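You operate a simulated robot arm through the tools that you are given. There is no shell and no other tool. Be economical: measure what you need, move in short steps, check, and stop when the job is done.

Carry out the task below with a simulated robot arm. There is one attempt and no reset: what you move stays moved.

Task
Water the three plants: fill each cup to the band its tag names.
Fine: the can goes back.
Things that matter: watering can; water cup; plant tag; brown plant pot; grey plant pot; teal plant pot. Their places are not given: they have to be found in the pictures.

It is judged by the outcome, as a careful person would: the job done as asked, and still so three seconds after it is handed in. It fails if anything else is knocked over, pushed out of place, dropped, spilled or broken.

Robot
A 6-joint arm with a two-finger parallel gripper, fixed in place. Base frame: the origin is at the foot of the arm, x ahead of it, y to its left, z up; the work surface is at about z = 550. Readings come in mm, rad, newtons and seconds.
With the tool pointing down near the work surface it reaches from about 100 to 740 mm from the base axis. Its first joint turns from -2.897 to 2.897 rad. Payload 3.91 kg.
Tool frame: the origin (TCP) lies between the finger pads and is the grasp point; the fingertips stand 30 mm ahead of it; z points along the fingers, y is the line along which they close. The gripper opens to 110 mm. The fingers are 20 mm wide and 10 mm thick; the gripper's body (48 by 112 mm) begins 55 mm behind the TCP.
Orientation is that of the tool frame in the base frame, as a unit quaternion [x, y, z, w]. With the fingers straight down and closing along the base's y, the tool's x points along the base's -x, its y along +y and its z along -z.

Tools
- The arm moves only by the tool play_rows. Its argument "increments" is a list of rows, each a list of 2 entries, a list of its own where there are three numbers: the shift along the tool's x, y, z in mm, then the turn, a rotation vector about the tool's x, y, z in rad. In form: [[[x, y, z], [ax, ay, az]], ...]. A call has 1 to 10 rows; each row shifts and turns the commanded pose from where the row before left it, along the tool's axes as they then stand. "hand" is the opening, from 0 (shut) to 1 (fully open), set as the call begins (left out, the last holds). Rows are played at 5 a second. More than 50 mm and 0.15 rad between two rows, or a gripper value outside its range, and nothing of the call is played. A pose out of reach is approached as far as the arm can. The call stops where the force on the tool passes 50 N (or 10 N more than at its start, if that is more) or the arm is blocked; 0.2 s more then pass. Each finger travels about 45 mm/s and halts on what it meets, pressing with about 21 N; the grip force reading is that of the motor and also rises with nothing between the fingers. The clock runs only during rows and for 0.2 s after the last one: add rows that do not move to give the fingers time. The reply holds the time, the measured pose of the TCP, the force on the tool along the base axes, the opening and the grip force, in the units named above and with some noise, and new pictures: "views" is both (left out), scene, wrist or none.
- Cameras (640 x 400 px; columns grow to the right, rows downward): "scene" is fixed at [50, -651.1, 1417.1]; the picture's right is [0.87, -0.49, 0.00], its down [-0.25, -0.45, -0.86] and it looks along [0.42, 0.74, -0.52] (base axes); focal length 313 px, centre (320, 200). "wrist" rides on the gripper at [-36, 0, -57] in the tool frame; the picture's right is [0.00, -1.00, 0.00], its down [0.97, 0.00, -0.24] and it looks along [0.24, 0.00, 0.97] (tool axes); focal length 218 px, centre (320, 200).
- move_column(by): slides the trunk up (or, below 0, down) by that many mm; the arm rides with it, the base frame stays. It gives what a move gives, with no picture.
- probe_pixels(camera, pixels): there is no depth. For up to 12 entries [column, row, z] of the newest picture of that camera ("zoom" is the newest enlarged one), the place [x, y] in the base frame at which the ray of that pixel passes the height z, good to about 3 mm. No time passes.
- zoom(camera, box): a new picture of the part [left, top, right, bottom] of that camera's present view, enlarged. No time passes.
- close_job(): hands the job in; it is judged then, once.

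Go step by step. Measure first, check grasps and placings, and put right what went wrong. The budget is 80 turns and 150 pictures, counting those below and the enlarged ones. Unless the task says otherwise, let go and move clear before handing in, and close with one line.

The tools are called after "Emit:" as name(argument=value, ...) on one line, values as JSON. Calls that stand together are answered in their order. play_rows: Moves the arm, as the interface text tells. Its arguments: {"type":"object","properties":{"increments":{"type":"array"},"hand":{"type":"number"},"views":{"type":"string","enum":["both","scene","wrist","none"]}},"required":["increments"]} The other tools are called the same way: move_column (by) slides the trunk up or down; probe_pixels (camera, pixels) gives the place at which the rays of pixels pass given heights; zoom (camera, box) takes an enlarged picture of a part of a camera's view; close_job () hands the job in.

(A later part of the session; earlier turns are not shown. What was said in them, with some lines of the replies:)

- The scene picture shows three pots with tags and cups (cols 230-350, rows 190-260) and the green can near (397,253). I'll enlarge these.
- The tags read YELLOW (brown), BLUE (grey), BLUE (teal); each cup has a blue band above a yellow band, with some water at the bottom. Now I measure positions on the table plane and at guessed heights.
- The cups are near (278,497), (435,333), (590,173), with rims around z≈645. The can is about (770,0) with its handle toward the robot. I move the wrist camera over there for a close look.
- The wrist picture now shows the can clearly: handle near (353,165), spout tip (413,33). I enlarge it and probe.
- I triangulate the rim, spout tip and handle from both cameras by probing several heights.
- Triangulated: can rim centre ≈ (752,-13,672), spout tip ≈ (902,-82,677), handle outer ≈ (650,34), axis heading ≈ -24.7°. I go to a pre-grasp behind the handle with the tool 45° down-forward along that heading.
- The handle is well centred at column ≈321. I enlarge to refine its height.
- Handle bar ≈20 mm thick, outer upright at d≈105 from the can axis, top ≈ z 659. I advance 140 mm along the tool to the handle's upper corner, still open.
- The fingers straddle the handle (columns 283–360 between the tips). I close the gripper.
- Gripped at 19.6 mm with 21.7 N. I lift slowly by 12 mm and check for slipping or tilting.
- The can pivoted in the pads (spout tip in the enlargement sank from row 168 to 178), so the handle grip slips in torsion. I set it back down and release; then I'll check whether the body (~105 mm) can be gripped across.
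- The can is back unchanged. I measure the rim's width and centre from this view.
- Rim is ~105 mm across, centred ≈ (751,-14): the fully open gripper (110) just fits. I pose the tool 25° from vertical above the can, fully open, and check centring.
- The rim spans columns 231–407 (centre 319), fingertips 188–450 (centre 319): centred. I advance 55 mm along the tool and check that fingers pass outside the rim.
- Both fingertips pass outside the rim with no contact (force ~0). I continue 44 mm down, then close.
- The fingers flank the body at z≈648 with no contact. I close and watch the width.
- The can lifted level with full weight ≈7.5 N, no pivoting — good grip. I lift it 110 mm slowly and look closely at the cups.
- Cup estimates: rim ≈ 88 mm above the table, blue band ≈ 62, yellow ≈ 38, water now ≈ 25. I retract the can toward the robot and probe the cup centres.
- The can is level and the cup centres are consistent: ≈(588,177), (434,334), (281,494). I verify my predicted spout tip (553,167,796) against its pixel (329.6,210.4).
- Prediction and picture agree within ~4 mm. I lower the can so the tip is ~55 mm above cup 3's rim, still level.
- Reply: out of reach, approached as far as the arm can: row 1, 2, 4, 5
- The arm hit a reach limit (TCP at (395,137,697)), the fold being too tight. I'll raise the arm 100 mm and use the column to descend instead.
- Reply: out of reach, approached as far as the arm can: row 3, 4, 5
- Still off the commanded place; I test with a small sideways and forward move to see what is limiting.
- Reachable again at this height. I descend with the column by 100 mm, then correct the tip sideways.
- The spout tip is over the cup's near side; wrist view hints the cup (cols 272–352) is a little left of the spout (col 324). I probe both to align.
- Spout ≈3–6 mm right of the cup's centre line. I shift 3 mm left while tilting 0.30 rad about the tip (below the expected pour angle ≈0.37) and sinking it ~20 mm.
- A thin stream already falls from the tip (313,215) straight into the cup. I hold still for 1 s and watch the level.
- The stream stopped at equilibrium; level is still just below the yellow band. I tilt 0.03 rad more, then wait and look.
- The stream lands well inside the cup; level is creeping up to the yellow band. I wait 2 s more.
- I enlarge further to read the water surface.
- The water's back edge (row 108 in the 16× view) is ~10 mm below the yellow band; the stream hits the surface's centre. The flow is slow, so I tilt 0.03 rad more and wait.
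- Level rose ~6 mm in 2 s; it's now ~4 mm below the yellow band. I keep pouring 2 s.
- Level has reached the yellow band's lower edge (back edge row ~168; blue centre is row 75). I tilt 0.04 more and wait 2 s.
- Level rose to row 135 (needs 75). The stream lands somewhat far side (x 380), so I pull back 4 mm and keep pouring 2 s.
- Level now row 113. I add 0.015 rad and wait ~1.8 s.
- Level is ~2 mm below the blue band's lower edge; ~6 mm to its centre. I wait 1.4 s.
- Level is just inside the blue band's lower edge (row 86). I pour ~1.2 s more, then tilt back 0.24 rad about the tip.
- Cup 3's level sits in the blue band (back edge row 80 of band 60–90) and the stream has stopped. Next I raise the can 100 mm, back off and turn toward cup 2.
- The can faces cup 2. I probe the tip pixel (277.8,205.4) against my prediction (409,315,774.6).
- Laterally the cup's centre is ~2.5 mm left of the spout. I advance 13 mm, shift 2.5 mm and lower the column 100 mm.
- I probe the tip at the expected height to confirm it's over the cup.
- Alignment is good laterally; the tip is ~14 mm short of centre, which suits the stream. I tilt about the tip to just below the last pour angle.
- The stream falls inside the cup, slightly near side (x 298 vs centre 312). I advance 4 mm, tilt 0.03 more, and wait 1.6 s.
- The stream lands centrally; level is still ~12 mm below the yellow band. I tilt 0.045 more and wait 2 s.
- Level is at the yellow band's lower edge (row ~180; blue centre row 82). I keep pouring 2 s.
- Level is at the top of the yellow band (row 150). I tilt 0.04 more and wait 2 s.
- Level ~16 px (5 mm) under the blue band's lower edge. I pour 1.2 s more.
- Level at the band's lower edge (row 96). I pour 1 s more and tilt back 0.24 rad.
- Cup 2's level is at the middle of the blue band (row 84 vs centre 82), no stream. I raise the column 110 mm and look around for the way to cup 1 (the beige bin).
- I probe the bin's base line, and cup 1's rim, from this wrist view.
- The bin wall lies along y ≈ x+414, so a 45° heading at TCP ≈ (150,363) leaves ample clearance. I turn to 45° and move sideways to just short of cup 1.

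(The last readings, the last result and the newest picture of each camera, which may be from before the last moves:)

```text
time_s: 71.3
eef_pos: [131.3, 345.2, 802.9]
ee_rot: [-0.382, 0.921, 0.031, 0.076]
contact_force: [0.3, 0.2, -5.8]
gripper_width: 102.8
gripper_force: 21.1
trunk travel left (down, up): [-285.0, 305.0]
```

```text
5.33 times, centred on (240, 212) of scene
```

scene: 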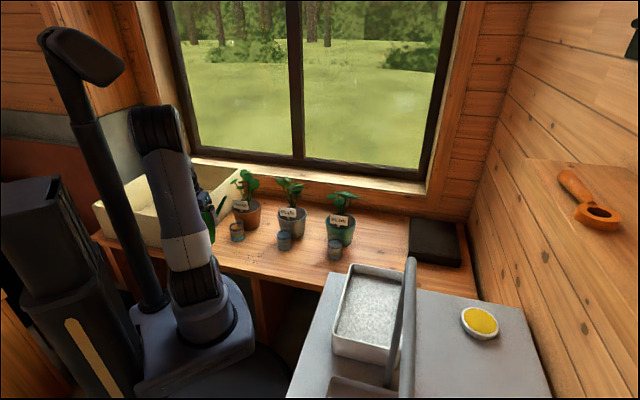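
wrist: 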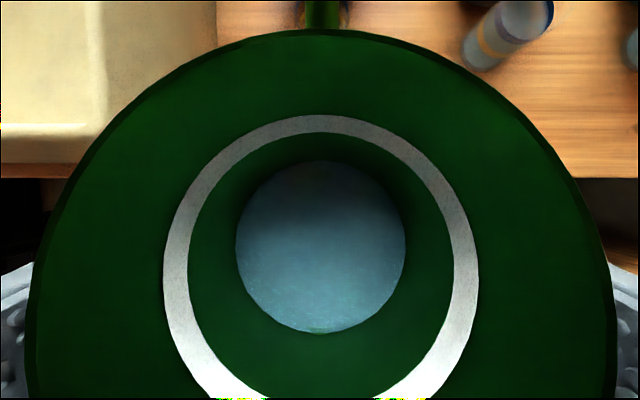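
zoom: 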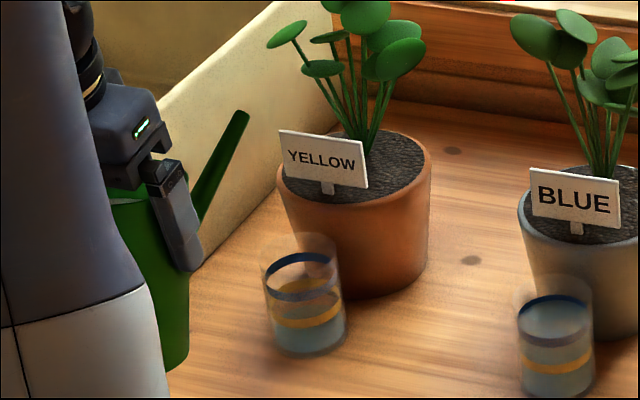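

Cup 1 and the tip are visible. I probe the tip and cup, and enlarge the wrist view for lateral alignment.

Emit:
zoom(camera="wrist", box=[240, 0, 400, 60])

Emit:
probe_pixels(camera="scene", pixels=[[225.2, 196.3, 781], [225.2, 196.3, 786], [237.4, 237.9, 550], [236.3, 222.9, 640]])

```text
4.00 times, centred on (320, 30) of wrist
```

zoom: 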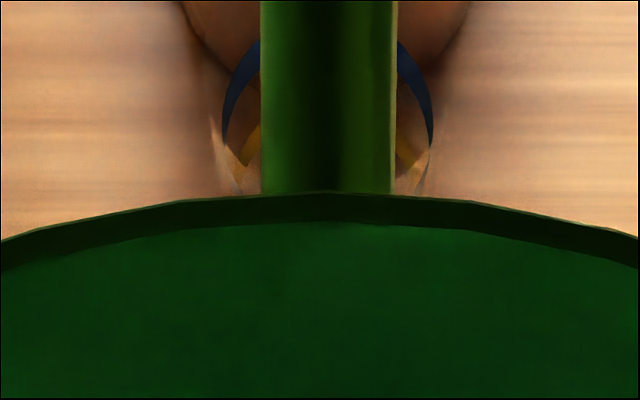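

```text
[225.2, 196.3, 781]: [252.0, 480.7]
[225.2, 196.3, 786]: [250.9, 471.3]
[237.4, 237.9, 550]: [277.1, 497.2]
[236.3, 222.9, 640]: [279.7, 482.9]
```

Spout and cup are aligned laterally (327 vs 328). I advance 24 mm, lower the column 105 mm, and verify.

Emit:
play_rows(increments=[[[-23.7, 0, 3.9], [0, 0, 0]]], views="none")

Emit:
move_column(by=-105)

Emit:
play_rows(increments=[[[0, 0, 0], [0, 0, 0]]], views="scene")

Emit:
zoom(camera="scene", box=[215, 203, 260, 243])

```text
time_s: 71.7
eef_pos: [148.1, 362.1, 802.9]
ee_rot: [-0.381, 0.921, 0.032, 0.075]
contact_force: [0.1, 1.0, -5.1]
gripper_width: 102.6
gripper_force: 21.4
trunk travel left (down, up): [-285.0, 305.0]
```

```text
time_s: 73.0
eef_pos: [147.0, 362.8, 698.0]
ee_rot: [-0.381, 0.921, 0.03, 0.075]
contact_force: [0.5, -0.3, -4.8]
gripper_width: 102.8
gripper_force: 20.7
trunk travel left (down, up): [-180.0, 410.0]
```

```text
time_s: 73.5
eef_pos: [147.4, 362.0, 697.5]
ee_rot: [-0.381, 0.921, 0.031, 0.075]
contact_force: [0.6, -0.1, -4.4]
gripper_width: 102.9
gripper_force: 21.3
trunk travel left (down, up): [-180.0, 410.0]
```

scene: 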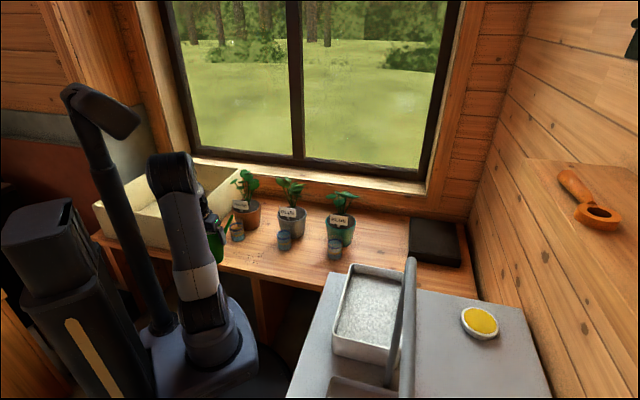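

```text
10.00 times, centred on (238, 223) of scene
```

zoom: 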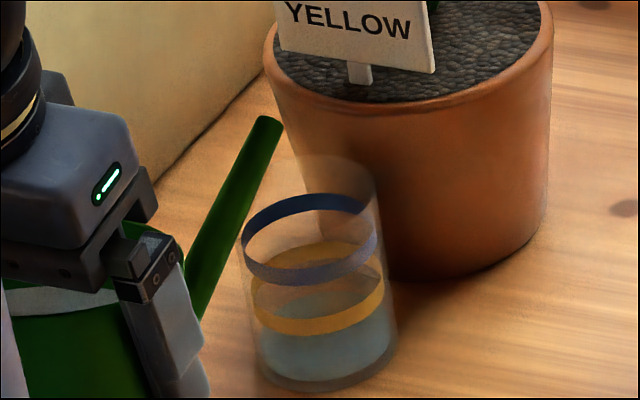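

The scene view suggests the tip is slightly left of the cup's centre, so I shift 4 mm right while tilting about the tip to the last pour angle.

Emit:
play_rows(increments=[[[-2.3, -1, -7.4], [0, 0.045, 0]], [[-2.3, -1, -7.4], [0, 0.045, 0]], [[-2.3, -1, -7.4], [0, 0.045, 0]], [[-2.3, -1, -7.4], [0, 0.045, 0]], [[-2.3, 0, -7.4], [0, 0.045, 0]], [[0, 0, 0], [0, 0, 0]]], views="none")

Emit:
zoom(camera="scene", box=[215, 203, 260, 243])

```text
time_s: 74.8
eef_pos: [157.7, 365.9, 735.8]
ee_rot: [-0.382, 0.923, -0.012, -0.03]
contact_force: [-0.3, 0.7, -5.0]
gripper_width: 102.9
gripper_force: 21.1
trunk travel left (down, up): [-180.0, 410.0]
```

```text
10.00 times, centred on (238, 223) of scene
```

zoom: 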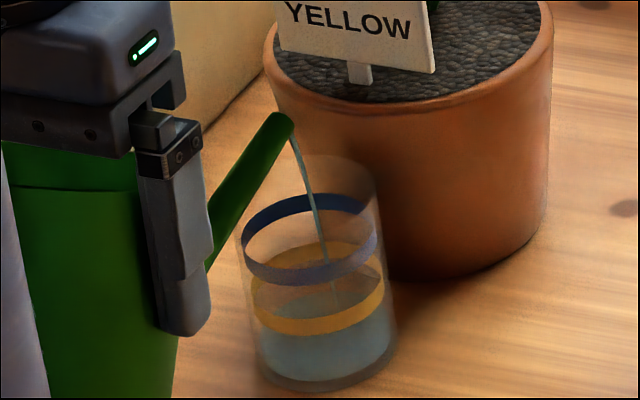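

The stream lands inside cup 1. I wait 1 s and read the level.

Emit:
play_rows(increments=[[[0, 0, 0], [0, 0, 0]], [[0, 0, 0], [0, 0, 0]], [[0, 0, 0], [0, 0, 0]], [[0, 0, 0], [0, 0, 0]]], views="none")

Emit:
zoom(camera="scene", box=[223, 219, 253, 243])

```text
time_s: 75.8
eef_pos: [157.8, 365.9, 736.0]
ee_rot: [-0.383, 0.923, -0.011, -0.028]
contact_force: [-0.2, -1.3, -5.3]
gripper_width: 102.8
gripper_force: 20.9
trunk travel left (down, up): [-180.0, 410.0]
```

```text
16.00 times, centred on (238, 231) of scene
```

zoom: 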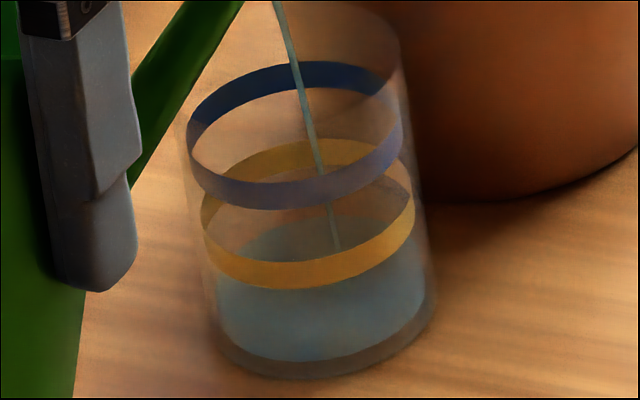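

Level's back edge at row 213; yellow centre back is row ~154. I tilt 0.03 more and wait 1.8 s.

Emit:
play_rows(increments=[[[-0.72, 0, -2.48], [0, 0.015, 0]], [[-0.72, 0, -2.48], [0, 0.015, 0]], [[0, 0, 0], [0, 0, 0]], [[0, 0, 0], [0, 0, 0]], [[0, 0, 0], [0, 0, 0]], [[0, 0, 0], [0, 0, 0]], [[0, 0, 0], [0, 0, 0]], [[0, 0, 0], [0, 0, 0]], [[0, 0, 0], [0, 0, 0]]], views="none")

Emit:
zoom(camera="scene", box=[223, 219, 253, 243])

```text
time_s: 77.8
eef_pos: [159.5, 366.4, 741.0]
ee_rot: [-0.382, 0.923, -0.018, -0.043]
contact_force: [0.5, 0.4, -5.1]
gripper_width: 102.8
gripper_force: 20.5
trunk travel left (down, up): [-180.0, 410.0]
```

```text
16.00 times, centred on (238, 231) of scene
```

zoom: 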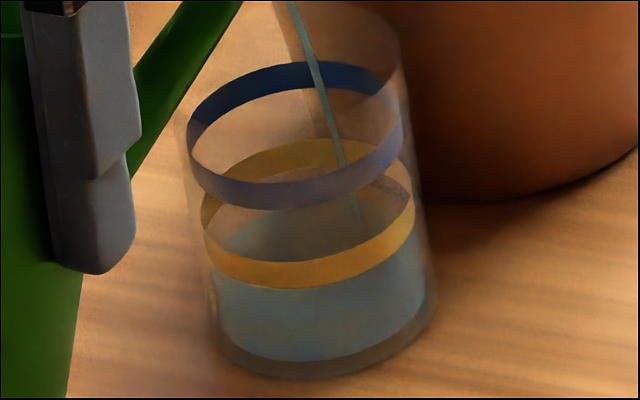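

Rose to row ~187. I keep pouring 1.8 s.

Emit:
play_rows(increments=[[[0, 0, 0], [0, 0, 0]], [[0, 0, 0], [0, 0, 0]], [[0, 0, 0], [0, 0, 0]], [[0, 0, 0], [0, 0, 0]], [[0, 0, 0], [0, 0, 0]], [[0, 0, 0], [0, 0, 0]], [[0, 0, 0], [0, 0, 0]], [[0, 0, 0], [0, 0, 0]]], views="none")

Emit:
zoom(camera="scene", box=[223, 219, 253, 243])

```text
time_s: 79.7
eef_pos: [158.0, 366.3, 740.9]
ee_rot: [-0.382, 0.923, -0.019, -0.043]
contact_force: [0.8, -1.3, -4.4]
gripper_width: 102.7
gripper_force: 21.0
trunk travel left (down, up): [-180.0, 410.0]
```

```text
16.00 times, centred on (238, 231) of scene
```

zoom: 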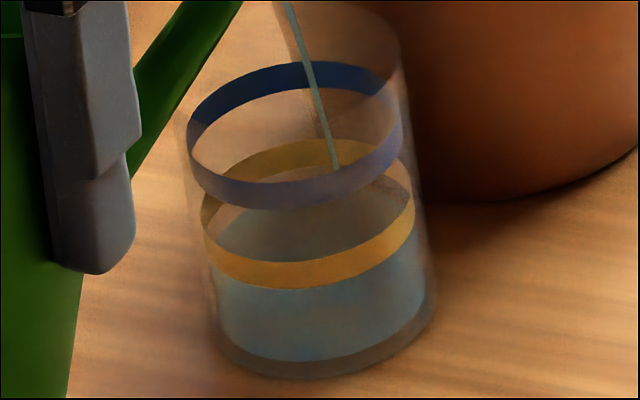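

The blue band hides the back edge; I enlarge more.

Emit:
zoom(camera="scene", box=[230, 226, 246, 238])

```text
16.00 times, centred on (238, 232) of scene
```

zoom: 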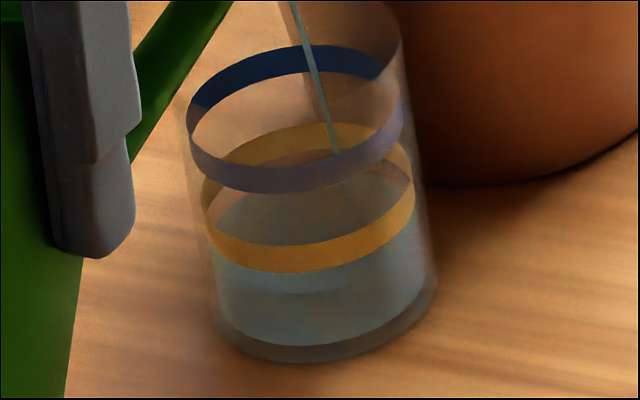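

A front waterline shows ~6 mm below the yellow band's lower edge. I tilt 0.025 more and wait 1.8 s.

Emit:
play_rows(increments=[[[-0.6, 0, -2.07], [0, 0.0125, 0]], [[-0.6, 0, -2.07], [0, 0.0125, 0]], [[0, 0, 0], [0, 0, 0]], [[0, 0, 0], [0, 0, 0]], [[0, 0, 0], [0, 0, 0]], [[0, 0, 0], [0, 0, 0]], [[0, 0, 0], [0, 0, 0]], [[0, 0, 0], [0, 0, 0]]], views="none")

Emit:
zoom(camera="scene", box=[223, 219, 253, 243])

```text
time_s: 81.5
eef_pos: [160.9, 366.9, 743.1]
ee_rot: [-0.382, 0.922, -0.023, -0.055]
contact_force: [1.2, 0.7, -3.9]
gripper_width: 102.6
gripper_force: 21.1
trunk travel left (down, up): [-180.0, 410.0]
```

```text
16.00 times, centred on (238, 231) of scene
```

zoom: 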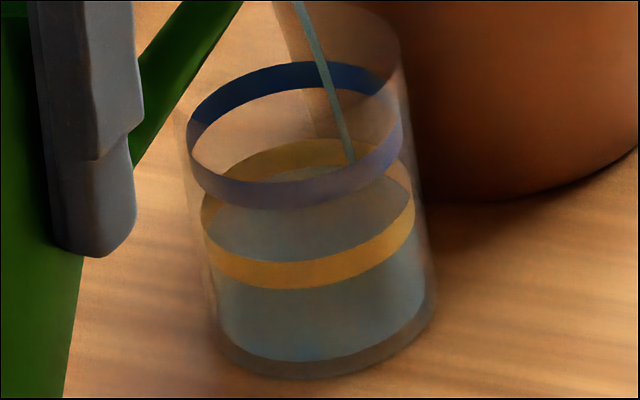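

Level is about at the yellow band's lower edge. I pour 0.8 s more and look.

Emit:
play_rows(increments=[[[0, 0, 0], [0, 0, 0]], [[0, 0, 0], [0, 0, 0]], [[0, 0, 0], [0, 0, 0]]], views="none")

Emit:
zoom(camera="scene", box=[223, 219, 253, 243])

```text
time_s: 82.2
eef_pos: [160.0, 367.1, 745.3]
ee_rot: [-0.382, 0.922, -0.024, -0.055]
contact_force: [-0.4, -0.1, -4.1]
gripper_width: 102.4
gripper_force: 20.9
trunk travel left (down, up): [-180.0, 410.0]
```

```text
16.00 times, centred on (238, 231) of scene
```

zoom: 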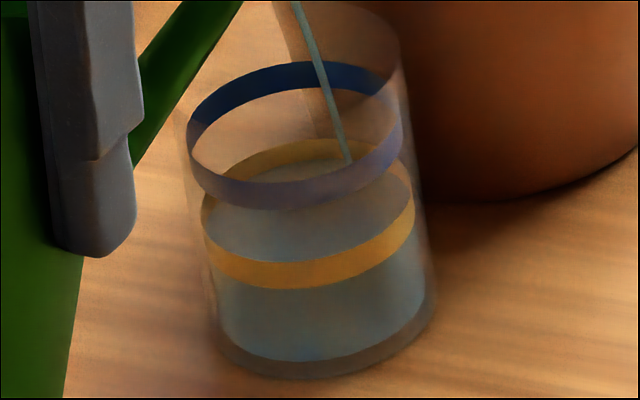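

The water now covers the band's lower part (edge row ~162, centre 154). I pour 0.5 s more and tilt back.

Emit:
play_rows(increments=[[[0, 0, 0], [0, 0, 0]], [[0, 0, 0], [0, 0, 0]], [[0, 0, 0], [0, 0, 0]], [[2.5, 0, 10], [0, -0.06, 0]], [[2.5, 0, 10], [0, -0.06, 0]], [[2.5, 0, 10], [0, -0.06, 0]], [[2.5, 0, 10], [0, -0.06, 0]], [[2.5, 0, 10], [0, -0.06, 0]], [[0, 0, 0], [0, 0, 0]]], views="none")

Emit:
zoom(camera="scene", box=[223, 219, 253, 243])

```text
time_s: 84.2
eef_pos: [150.0, 358.8, 693.7]
ee_rot: [-0.381, 0.92, 0.035, 0.084]
contact_force: [0.2, -0.1, -4.8]
gripper_width: 102.8
gripper_force: 20.8
trunk travel left (down, up): [-180.0, 410.0]
```

```text
16.00 times, centred on (238, 231) of scene
```

zoom: 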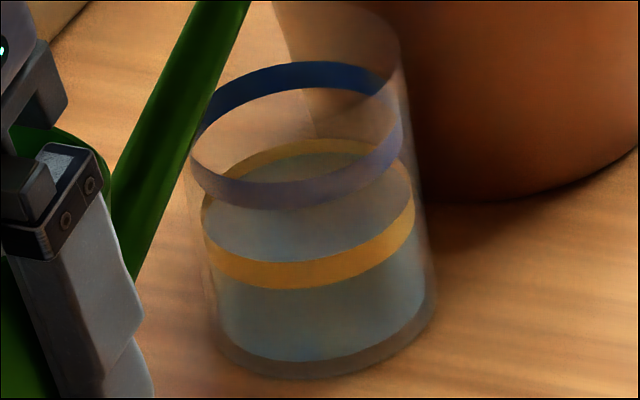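

Cup 1's level is mid yellow band (row ~153) and the stream has stopped. Now I raise the column and carry the can back, sideways along the robot side of the cups.

Emit:
move_column(by=110)

Emit:
play_rows(increments=[[[29.5, 0, -5.4], [0, 0, 0]], [[0, -20, 0], [0, 0, 0]], [[-2.6, -36, 0.5], [0, 0, 0]], [[-2.6, -36, 0.5], [0, 0, 0]], [[-2.6, -36, 0.5], [0, 0, 0]], [[-2.6, -36, 0.5], [0, 0, 0]], [[-2.6, -36, 0.5], [0, 0, 0]], [[-2.6, -36, 0.5], [0, 0, 0]], [[-2.6, -36, 0.5], [0, 0, 0]], [[-2.6, -36, 0.5], [0, 0, 0]]], views="scene")

```text
time_s: 85.7
eef_pos: [151.1, 358.7, 804.5]
ee_rot: [-0.381, 0.92, 0.035, 0.083]
contact_force: [-0.1, 0.3, -4.6]
gripper_width: 102.9
gripper_force: 20.5
trunk travel left (down, up): [-290.0, 300.0]
```

```text
time_s: 87.9
eef_pos: [362.1, 135.8, 804.5]
ee_rot: [-0.381, 0.92, 0.035, 0.083]
contact_force: [-0.4, -0.1, -4.6]
gripper_width: 103.0
gripper_force: 20.8
trunk travel left (down, up): [-290.0, 300.0]
```

scene: 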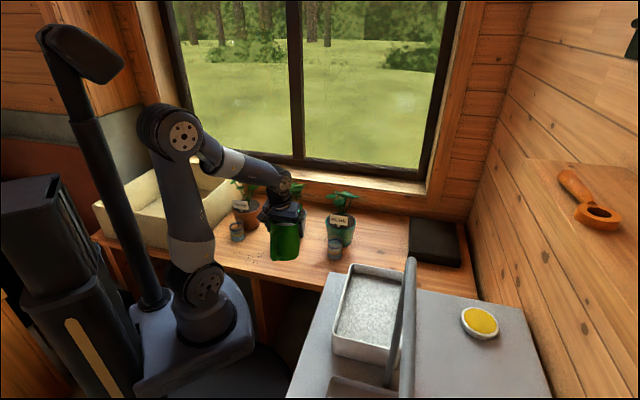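

Next I turn the heading back to -24.7°, then restore the column to its starting height.

Emit:
play_rows(increments=[[[0, 0, 0], [0.0245, 0, 0.1329]], [[0, 0, 0], [0.0245, 0, 0.1329]], [[0, 0, 0], [0.0245, 0, 0.1329]], [[0, 0, 0], [0.0245, 0, 0.1329]], [[0, 0, 0], [0.0245, 0, 0.1329]], [[0, 0, 0], [0.0245, 0, 0.1329]], [[0, 0, 0], [0.0245, 0, 0.1329]], [[0, 0, 0], [0.0245, 0, 0.1329]], [[0, 0, 0], [0.0245, 0, 0.1329]]], views="none")

Emit:
move_column(by=85)

```text
time_s: 89.9
eef_pos: [361.0, 134.8, 804.8]
ee_rot: [0.213, 0.973, -0.02, 0.09]
contact_force: [-0.5, 0.2, -4.6]
gripper_width: 102.8
gripper_force: 21.0
trunk travel left (down, up): [-290.0, 300.0]
```

```text
time_s: 91.1
eef_pos: [361.8, 134.2, 888.4]
ee_rot: [0.212, 0.973, -0.02, 0.089]
contact_force: [-0.4, -0.4, -3.9]
gripper_width: 102.6
gripper_force: 20.8
trunk travel left (down, up): [-375.0, 215.0]
```

I extend to above the can's original place, then level it.

Emit:
play_rows(increments=[[[-38.7, 2.5, 16.1], [0, 0, 0]], [[-38.7, 2.5, 16.1], [0, 0, 0]], [[-38.7, 2.5, 16.1], [0, 0, 0]], [[-38.7, 2.5, 16.1], [0, 0, 0]], [[-38.7, 2.5, 16.1], [0, 0, 0]], [[-38.7, 2.5, 16.1], [0, 0, 0]], [[-38.7, 2.5, 16.1], [0, 0, 0]], [[-38.7, 2.5, 16.1], [0, 0, 0]], [[-38.7, 2.5, 16.1], [0, 0, 0]]], views="none")

Emit:
play_rows(increments=[[[0, 0, 0], [0, -0.0843, 0]], [[0, 0, 0], [0, -0.0843, 0]], [[0, 0, 0], [0, -0.0843, 0]], [[0, 0, 0], [0, 0, 0]]], views="scene")

Emit:
zoom(camera="scene", box=[330, 170, 490, 280])

```text
time_s: 93.1
eef_pos: [705.1, 0.8, 805.0]
ee_rot: [0.212, 0.973, -0.021, 0.088]
contact_force: [-0.2, 0.4, -4.3]
gripper_width: 103.0
gripper_force: 21.4
trunk travel left (down, up): [-375.0, 215.0]
```

```text
time_s: 94.1
eef_pos: [705.8, 0.2, 807.7]
ee_rot: [0.208, 0.954, -0.046, 0.211]
contact_force: [-0.1, 0.3, -4.7]
gripper_width: 102.8
gripper_force: 20.8
trunk travel left (down, up): [-375.0, 215.0]
```

scene: 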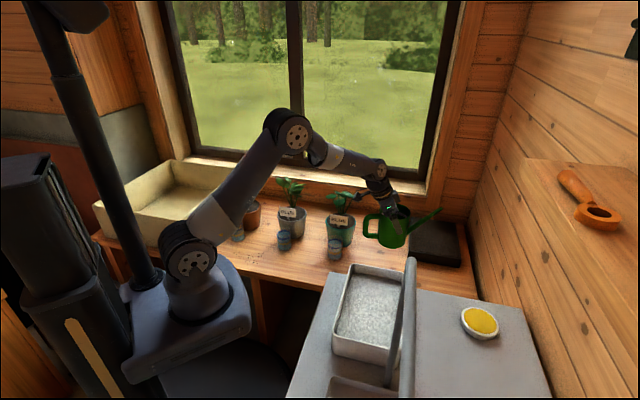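

```text
3.64 times, centred on (410, 225) of scene
```

zoom: 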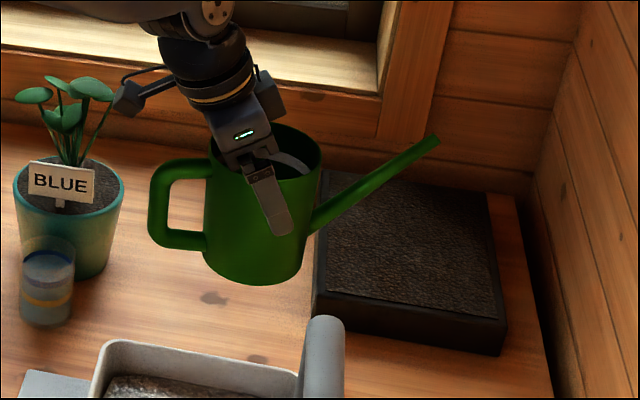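

The can is level. I advance 43 mm to the original xy and descend to ~15 mm above the table.

Emit:
play_rows(increments=[[[-19.5, 2.1, 9.1], [0, 0, 0]], [[-19.5, 2.1, 9.1], [0, 0, 0]], [[15, 0, 32.2], [0, 0, 0]], [[15, 0, 32.2], [0, 0, 0]], [[15, 0, 32.2], [0, 0, 0]], [[13.5, 0, 29], [0, 0, 0]], [[0, 0, 0], [0, 0, 0]]], views="scene")

Emit:
zoom(camera="scene", box=[350, 210, 470, 290])

```text
time_s: 95.7
eef_pos: [748.9, -12.2, 671.2]
ee_rot: [0.209, 0.954, -0.046, 0.21]
contact_force: [-0.9, -0.6, -5.0]
gripper_width: 102.8
gripper_force: 21.1
trunk travel left (down, up): [-375.0, 215.0]
```

scene: 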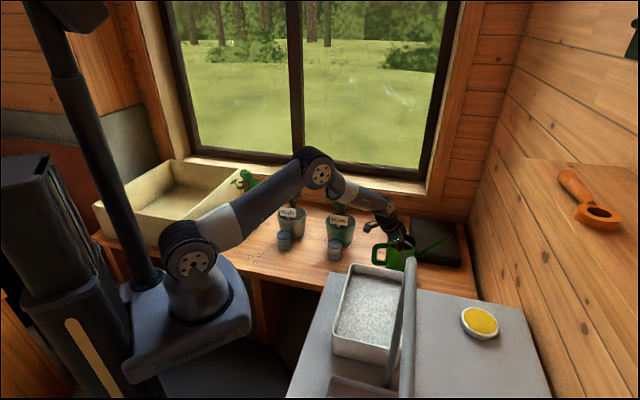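

```text
5.00 times, centred on (410, 250) of scene
```

zoom: 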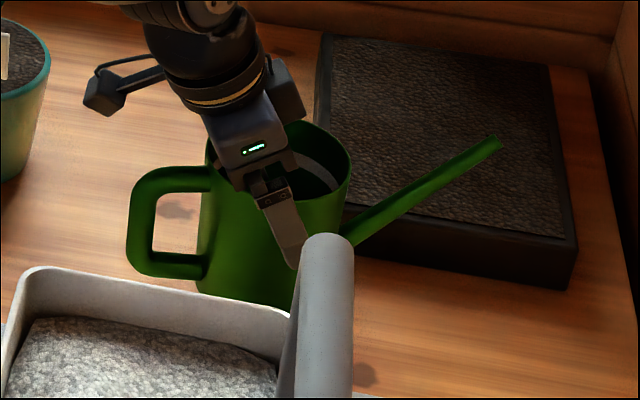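

22 mm to go. I correct xy slightly and descend until the force shows touchdown.

Emit:
play_rows(increments=[[[3.8, -1.2, 5], [0, 0, 0]], [[3.8, -1.2, 5.5], [0, 0, 0]], [[2, 0, 4.5], [0, 0, 0]], [[0, 0, 0], [0, 0, 0]]], views="none")

```text
time_s: 96.7
eef_pos: [744.8, -14.3, 651.7]
ee_rot: [0.207, 0.954, -0.047, 0.211]
contact_force: [-0.2, 0.1, -4.9]
gripper_width: 102.6
gripper_force: 20.9
trunk travel left (down, up): [-375.0, 215.0]
```

Emit:
play_rows(increments=[[[0.4, 0, 0.9], [0, 0, 0]], [[0.4, 0, 0.9], [0, 0, 0]], [[0.4, 0, 0.9], [0, 0, 0]], [[0, 0, 0], [0, 0, 0]]], views="scene")

Emit:
zoom(camera="scene", box=[350, 210, 470, 290])

```text
time_s: 97.7
eef_pos: [744.2, -16.0, 649.0]
ee_rot: [0.208, 0.954, -0.047, 0.212]
contact_force: [0.0, -0.2, -3.8]
gripper_width: 102.7
gripper_force: 21.2
trunk travel left (down, up): [-375.0, 215.0]
```

scene: 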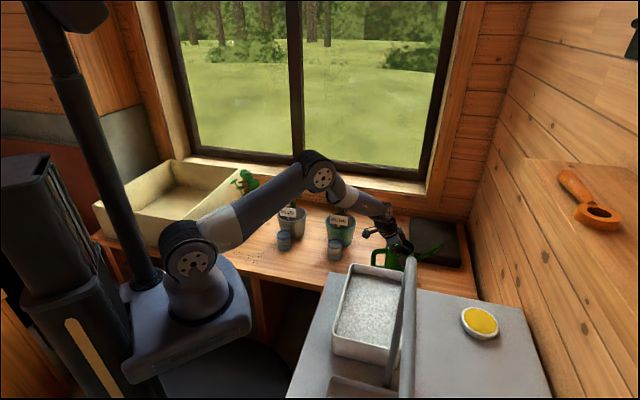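

```text
5.00 times, centred on (410, 250) of scene
```

zoom: 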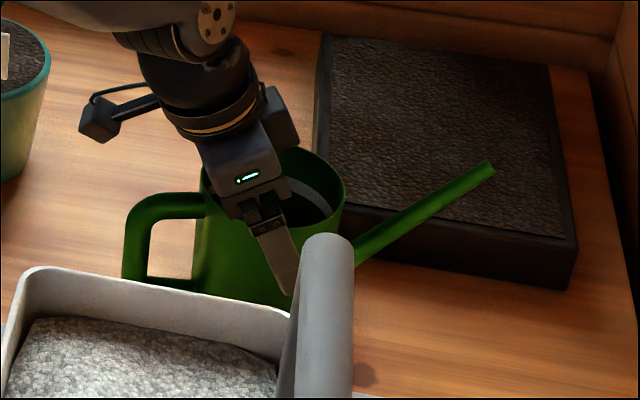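

Nearly identical to the original picture (tip (492,166) vs (489,168)), force dropping. I go down 2 mm more gently.

Emit:
play_rows(increments=[[[0.9, 0, 0.5], [0, 0, 0]], [[0.8, 0, 0.6], [0, 0, 0]], [[0, 0, 0], [0, 0, 0]], [[0, 0, 0], [0, 0, 0]]], views="none")

```text
time_s: 98.7
eef_pos: [743.9, -13.8, 649.5]
ee_rot: [0.208, 0.954, -0.046, 0.212]
contact_force: [3.0, -3.0, 4.9]
gripper_width: 102.9
gripper_force: 21.3
trunk travel left (down, up): [-375.0, 215.0]
```

The can is resting on the table (force now upward). I open fully and check before withdrawing.

Emit:
play_rows(hand=1, increments=[[[0, 0, 0], [0, 0, 0]], [[0, 0, 0], [0, 0, 0]], [[0, 0, 0], [0, 0, 0]]], views="none")

Emit:
play_rows(increments=[[[0, 0, -10], [0, 0, 0]], [[0, 0, -15], [0, 0, 0]], [[0, 0, -20], [0, 0, 0]]], views="both")

```text
time_s: 99.5
eef_pos: [743.5, -13.4, 648.3]
ee_rot: [0.208, 0.954, -0.045, 0.21]
contact_force: [-0.1, 0.3, -0.4]
gripper_width: 110.1
gripper_force: 0.1
trunk travel left (down, up): [-375.0, 215.0]
```

```text
time_s: 100.3
eef_pos: [727.7, -6.1, 688.9]
ee_rot: [0.207, 0.954, -0.045, 0.211]
contact_force: [1.0, -0.8, 0.0]
gripper_width: 110.3
gripper_force: 0.0
trunk travel left (down, up): [-375.0, 215.0]
```

scene: 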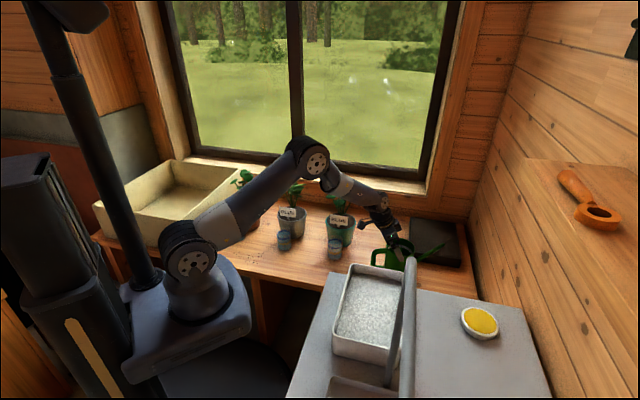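
wrist: 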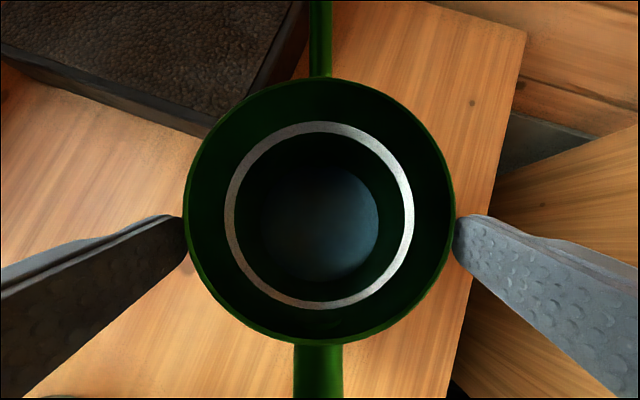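

The can stands free between the fingers. I withdraw fully, up and back, and take a last look.

Emit:
play_rows(increments=[[[0, 0, -25], [0, 0, 0]], [[0, 0, -40], [0, 0, 0]], [[0, 0, -45], [0, 0, 0]], [[10, 0, -45], [0, 0, 0]], [[30, 0, -38], [0, 0, 0]], [[30, 0, -38], [0, 0, 0]]], views="both")

Emit:
zoom(camera="scene", box=[350, 210, 470, 290])

Emit:
zoom(camera="scene", box=[220, 175, 360, 265])

```text
time_s: 101.7
eef_pos: [577.9, 61.6, 869.4]
ee_rot: [0.208, 0.954, -0.046, 0.211]
contact_force: [1.2, 0.4, -0.7]
gripper_width: 109.9
gripper_force: 0.1
trunk travel left (down, up): [-375.0, 215.0]
```

scene: 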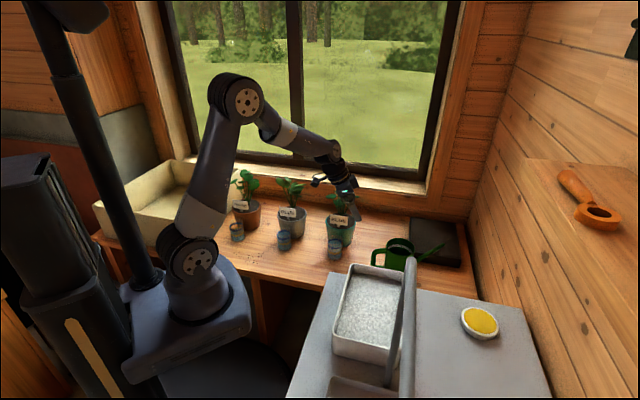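
wrist: 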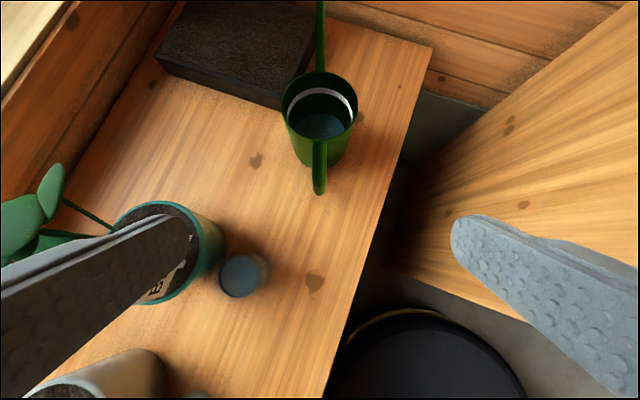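

```text
5.00 times, centred on (410, 250) of scene
```

zoom: 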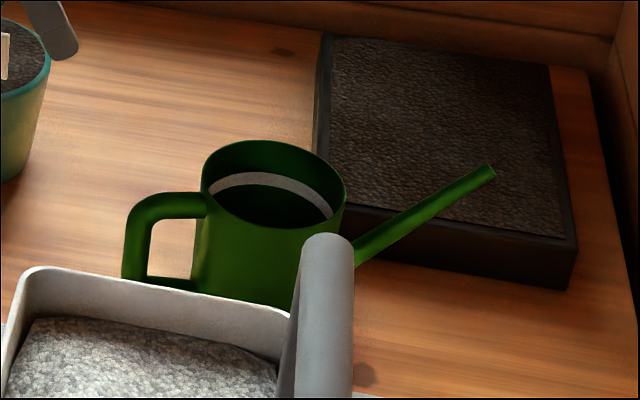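

```text
4.44 times, centred on (290, 220) of scene
```

zoom: 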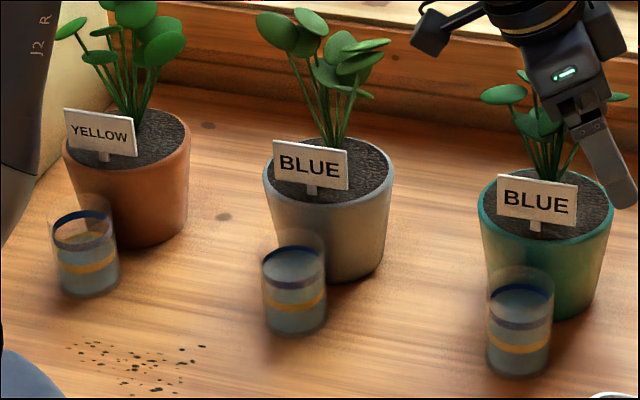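

The can stands upright within a few mm of its original spot, the cups read yellow, blue and blue as tagged, and I see no spills. The gripper is empty and clear, so I hand in.

Emit:
close_job()

```text
The job is handed in.
```

I filled each cup to the band on its tag: yellow for the brown pot, blue for the grey and teal pots. The can is back within a few millimetres of where it stood, and nothing was spilled or knocked over.
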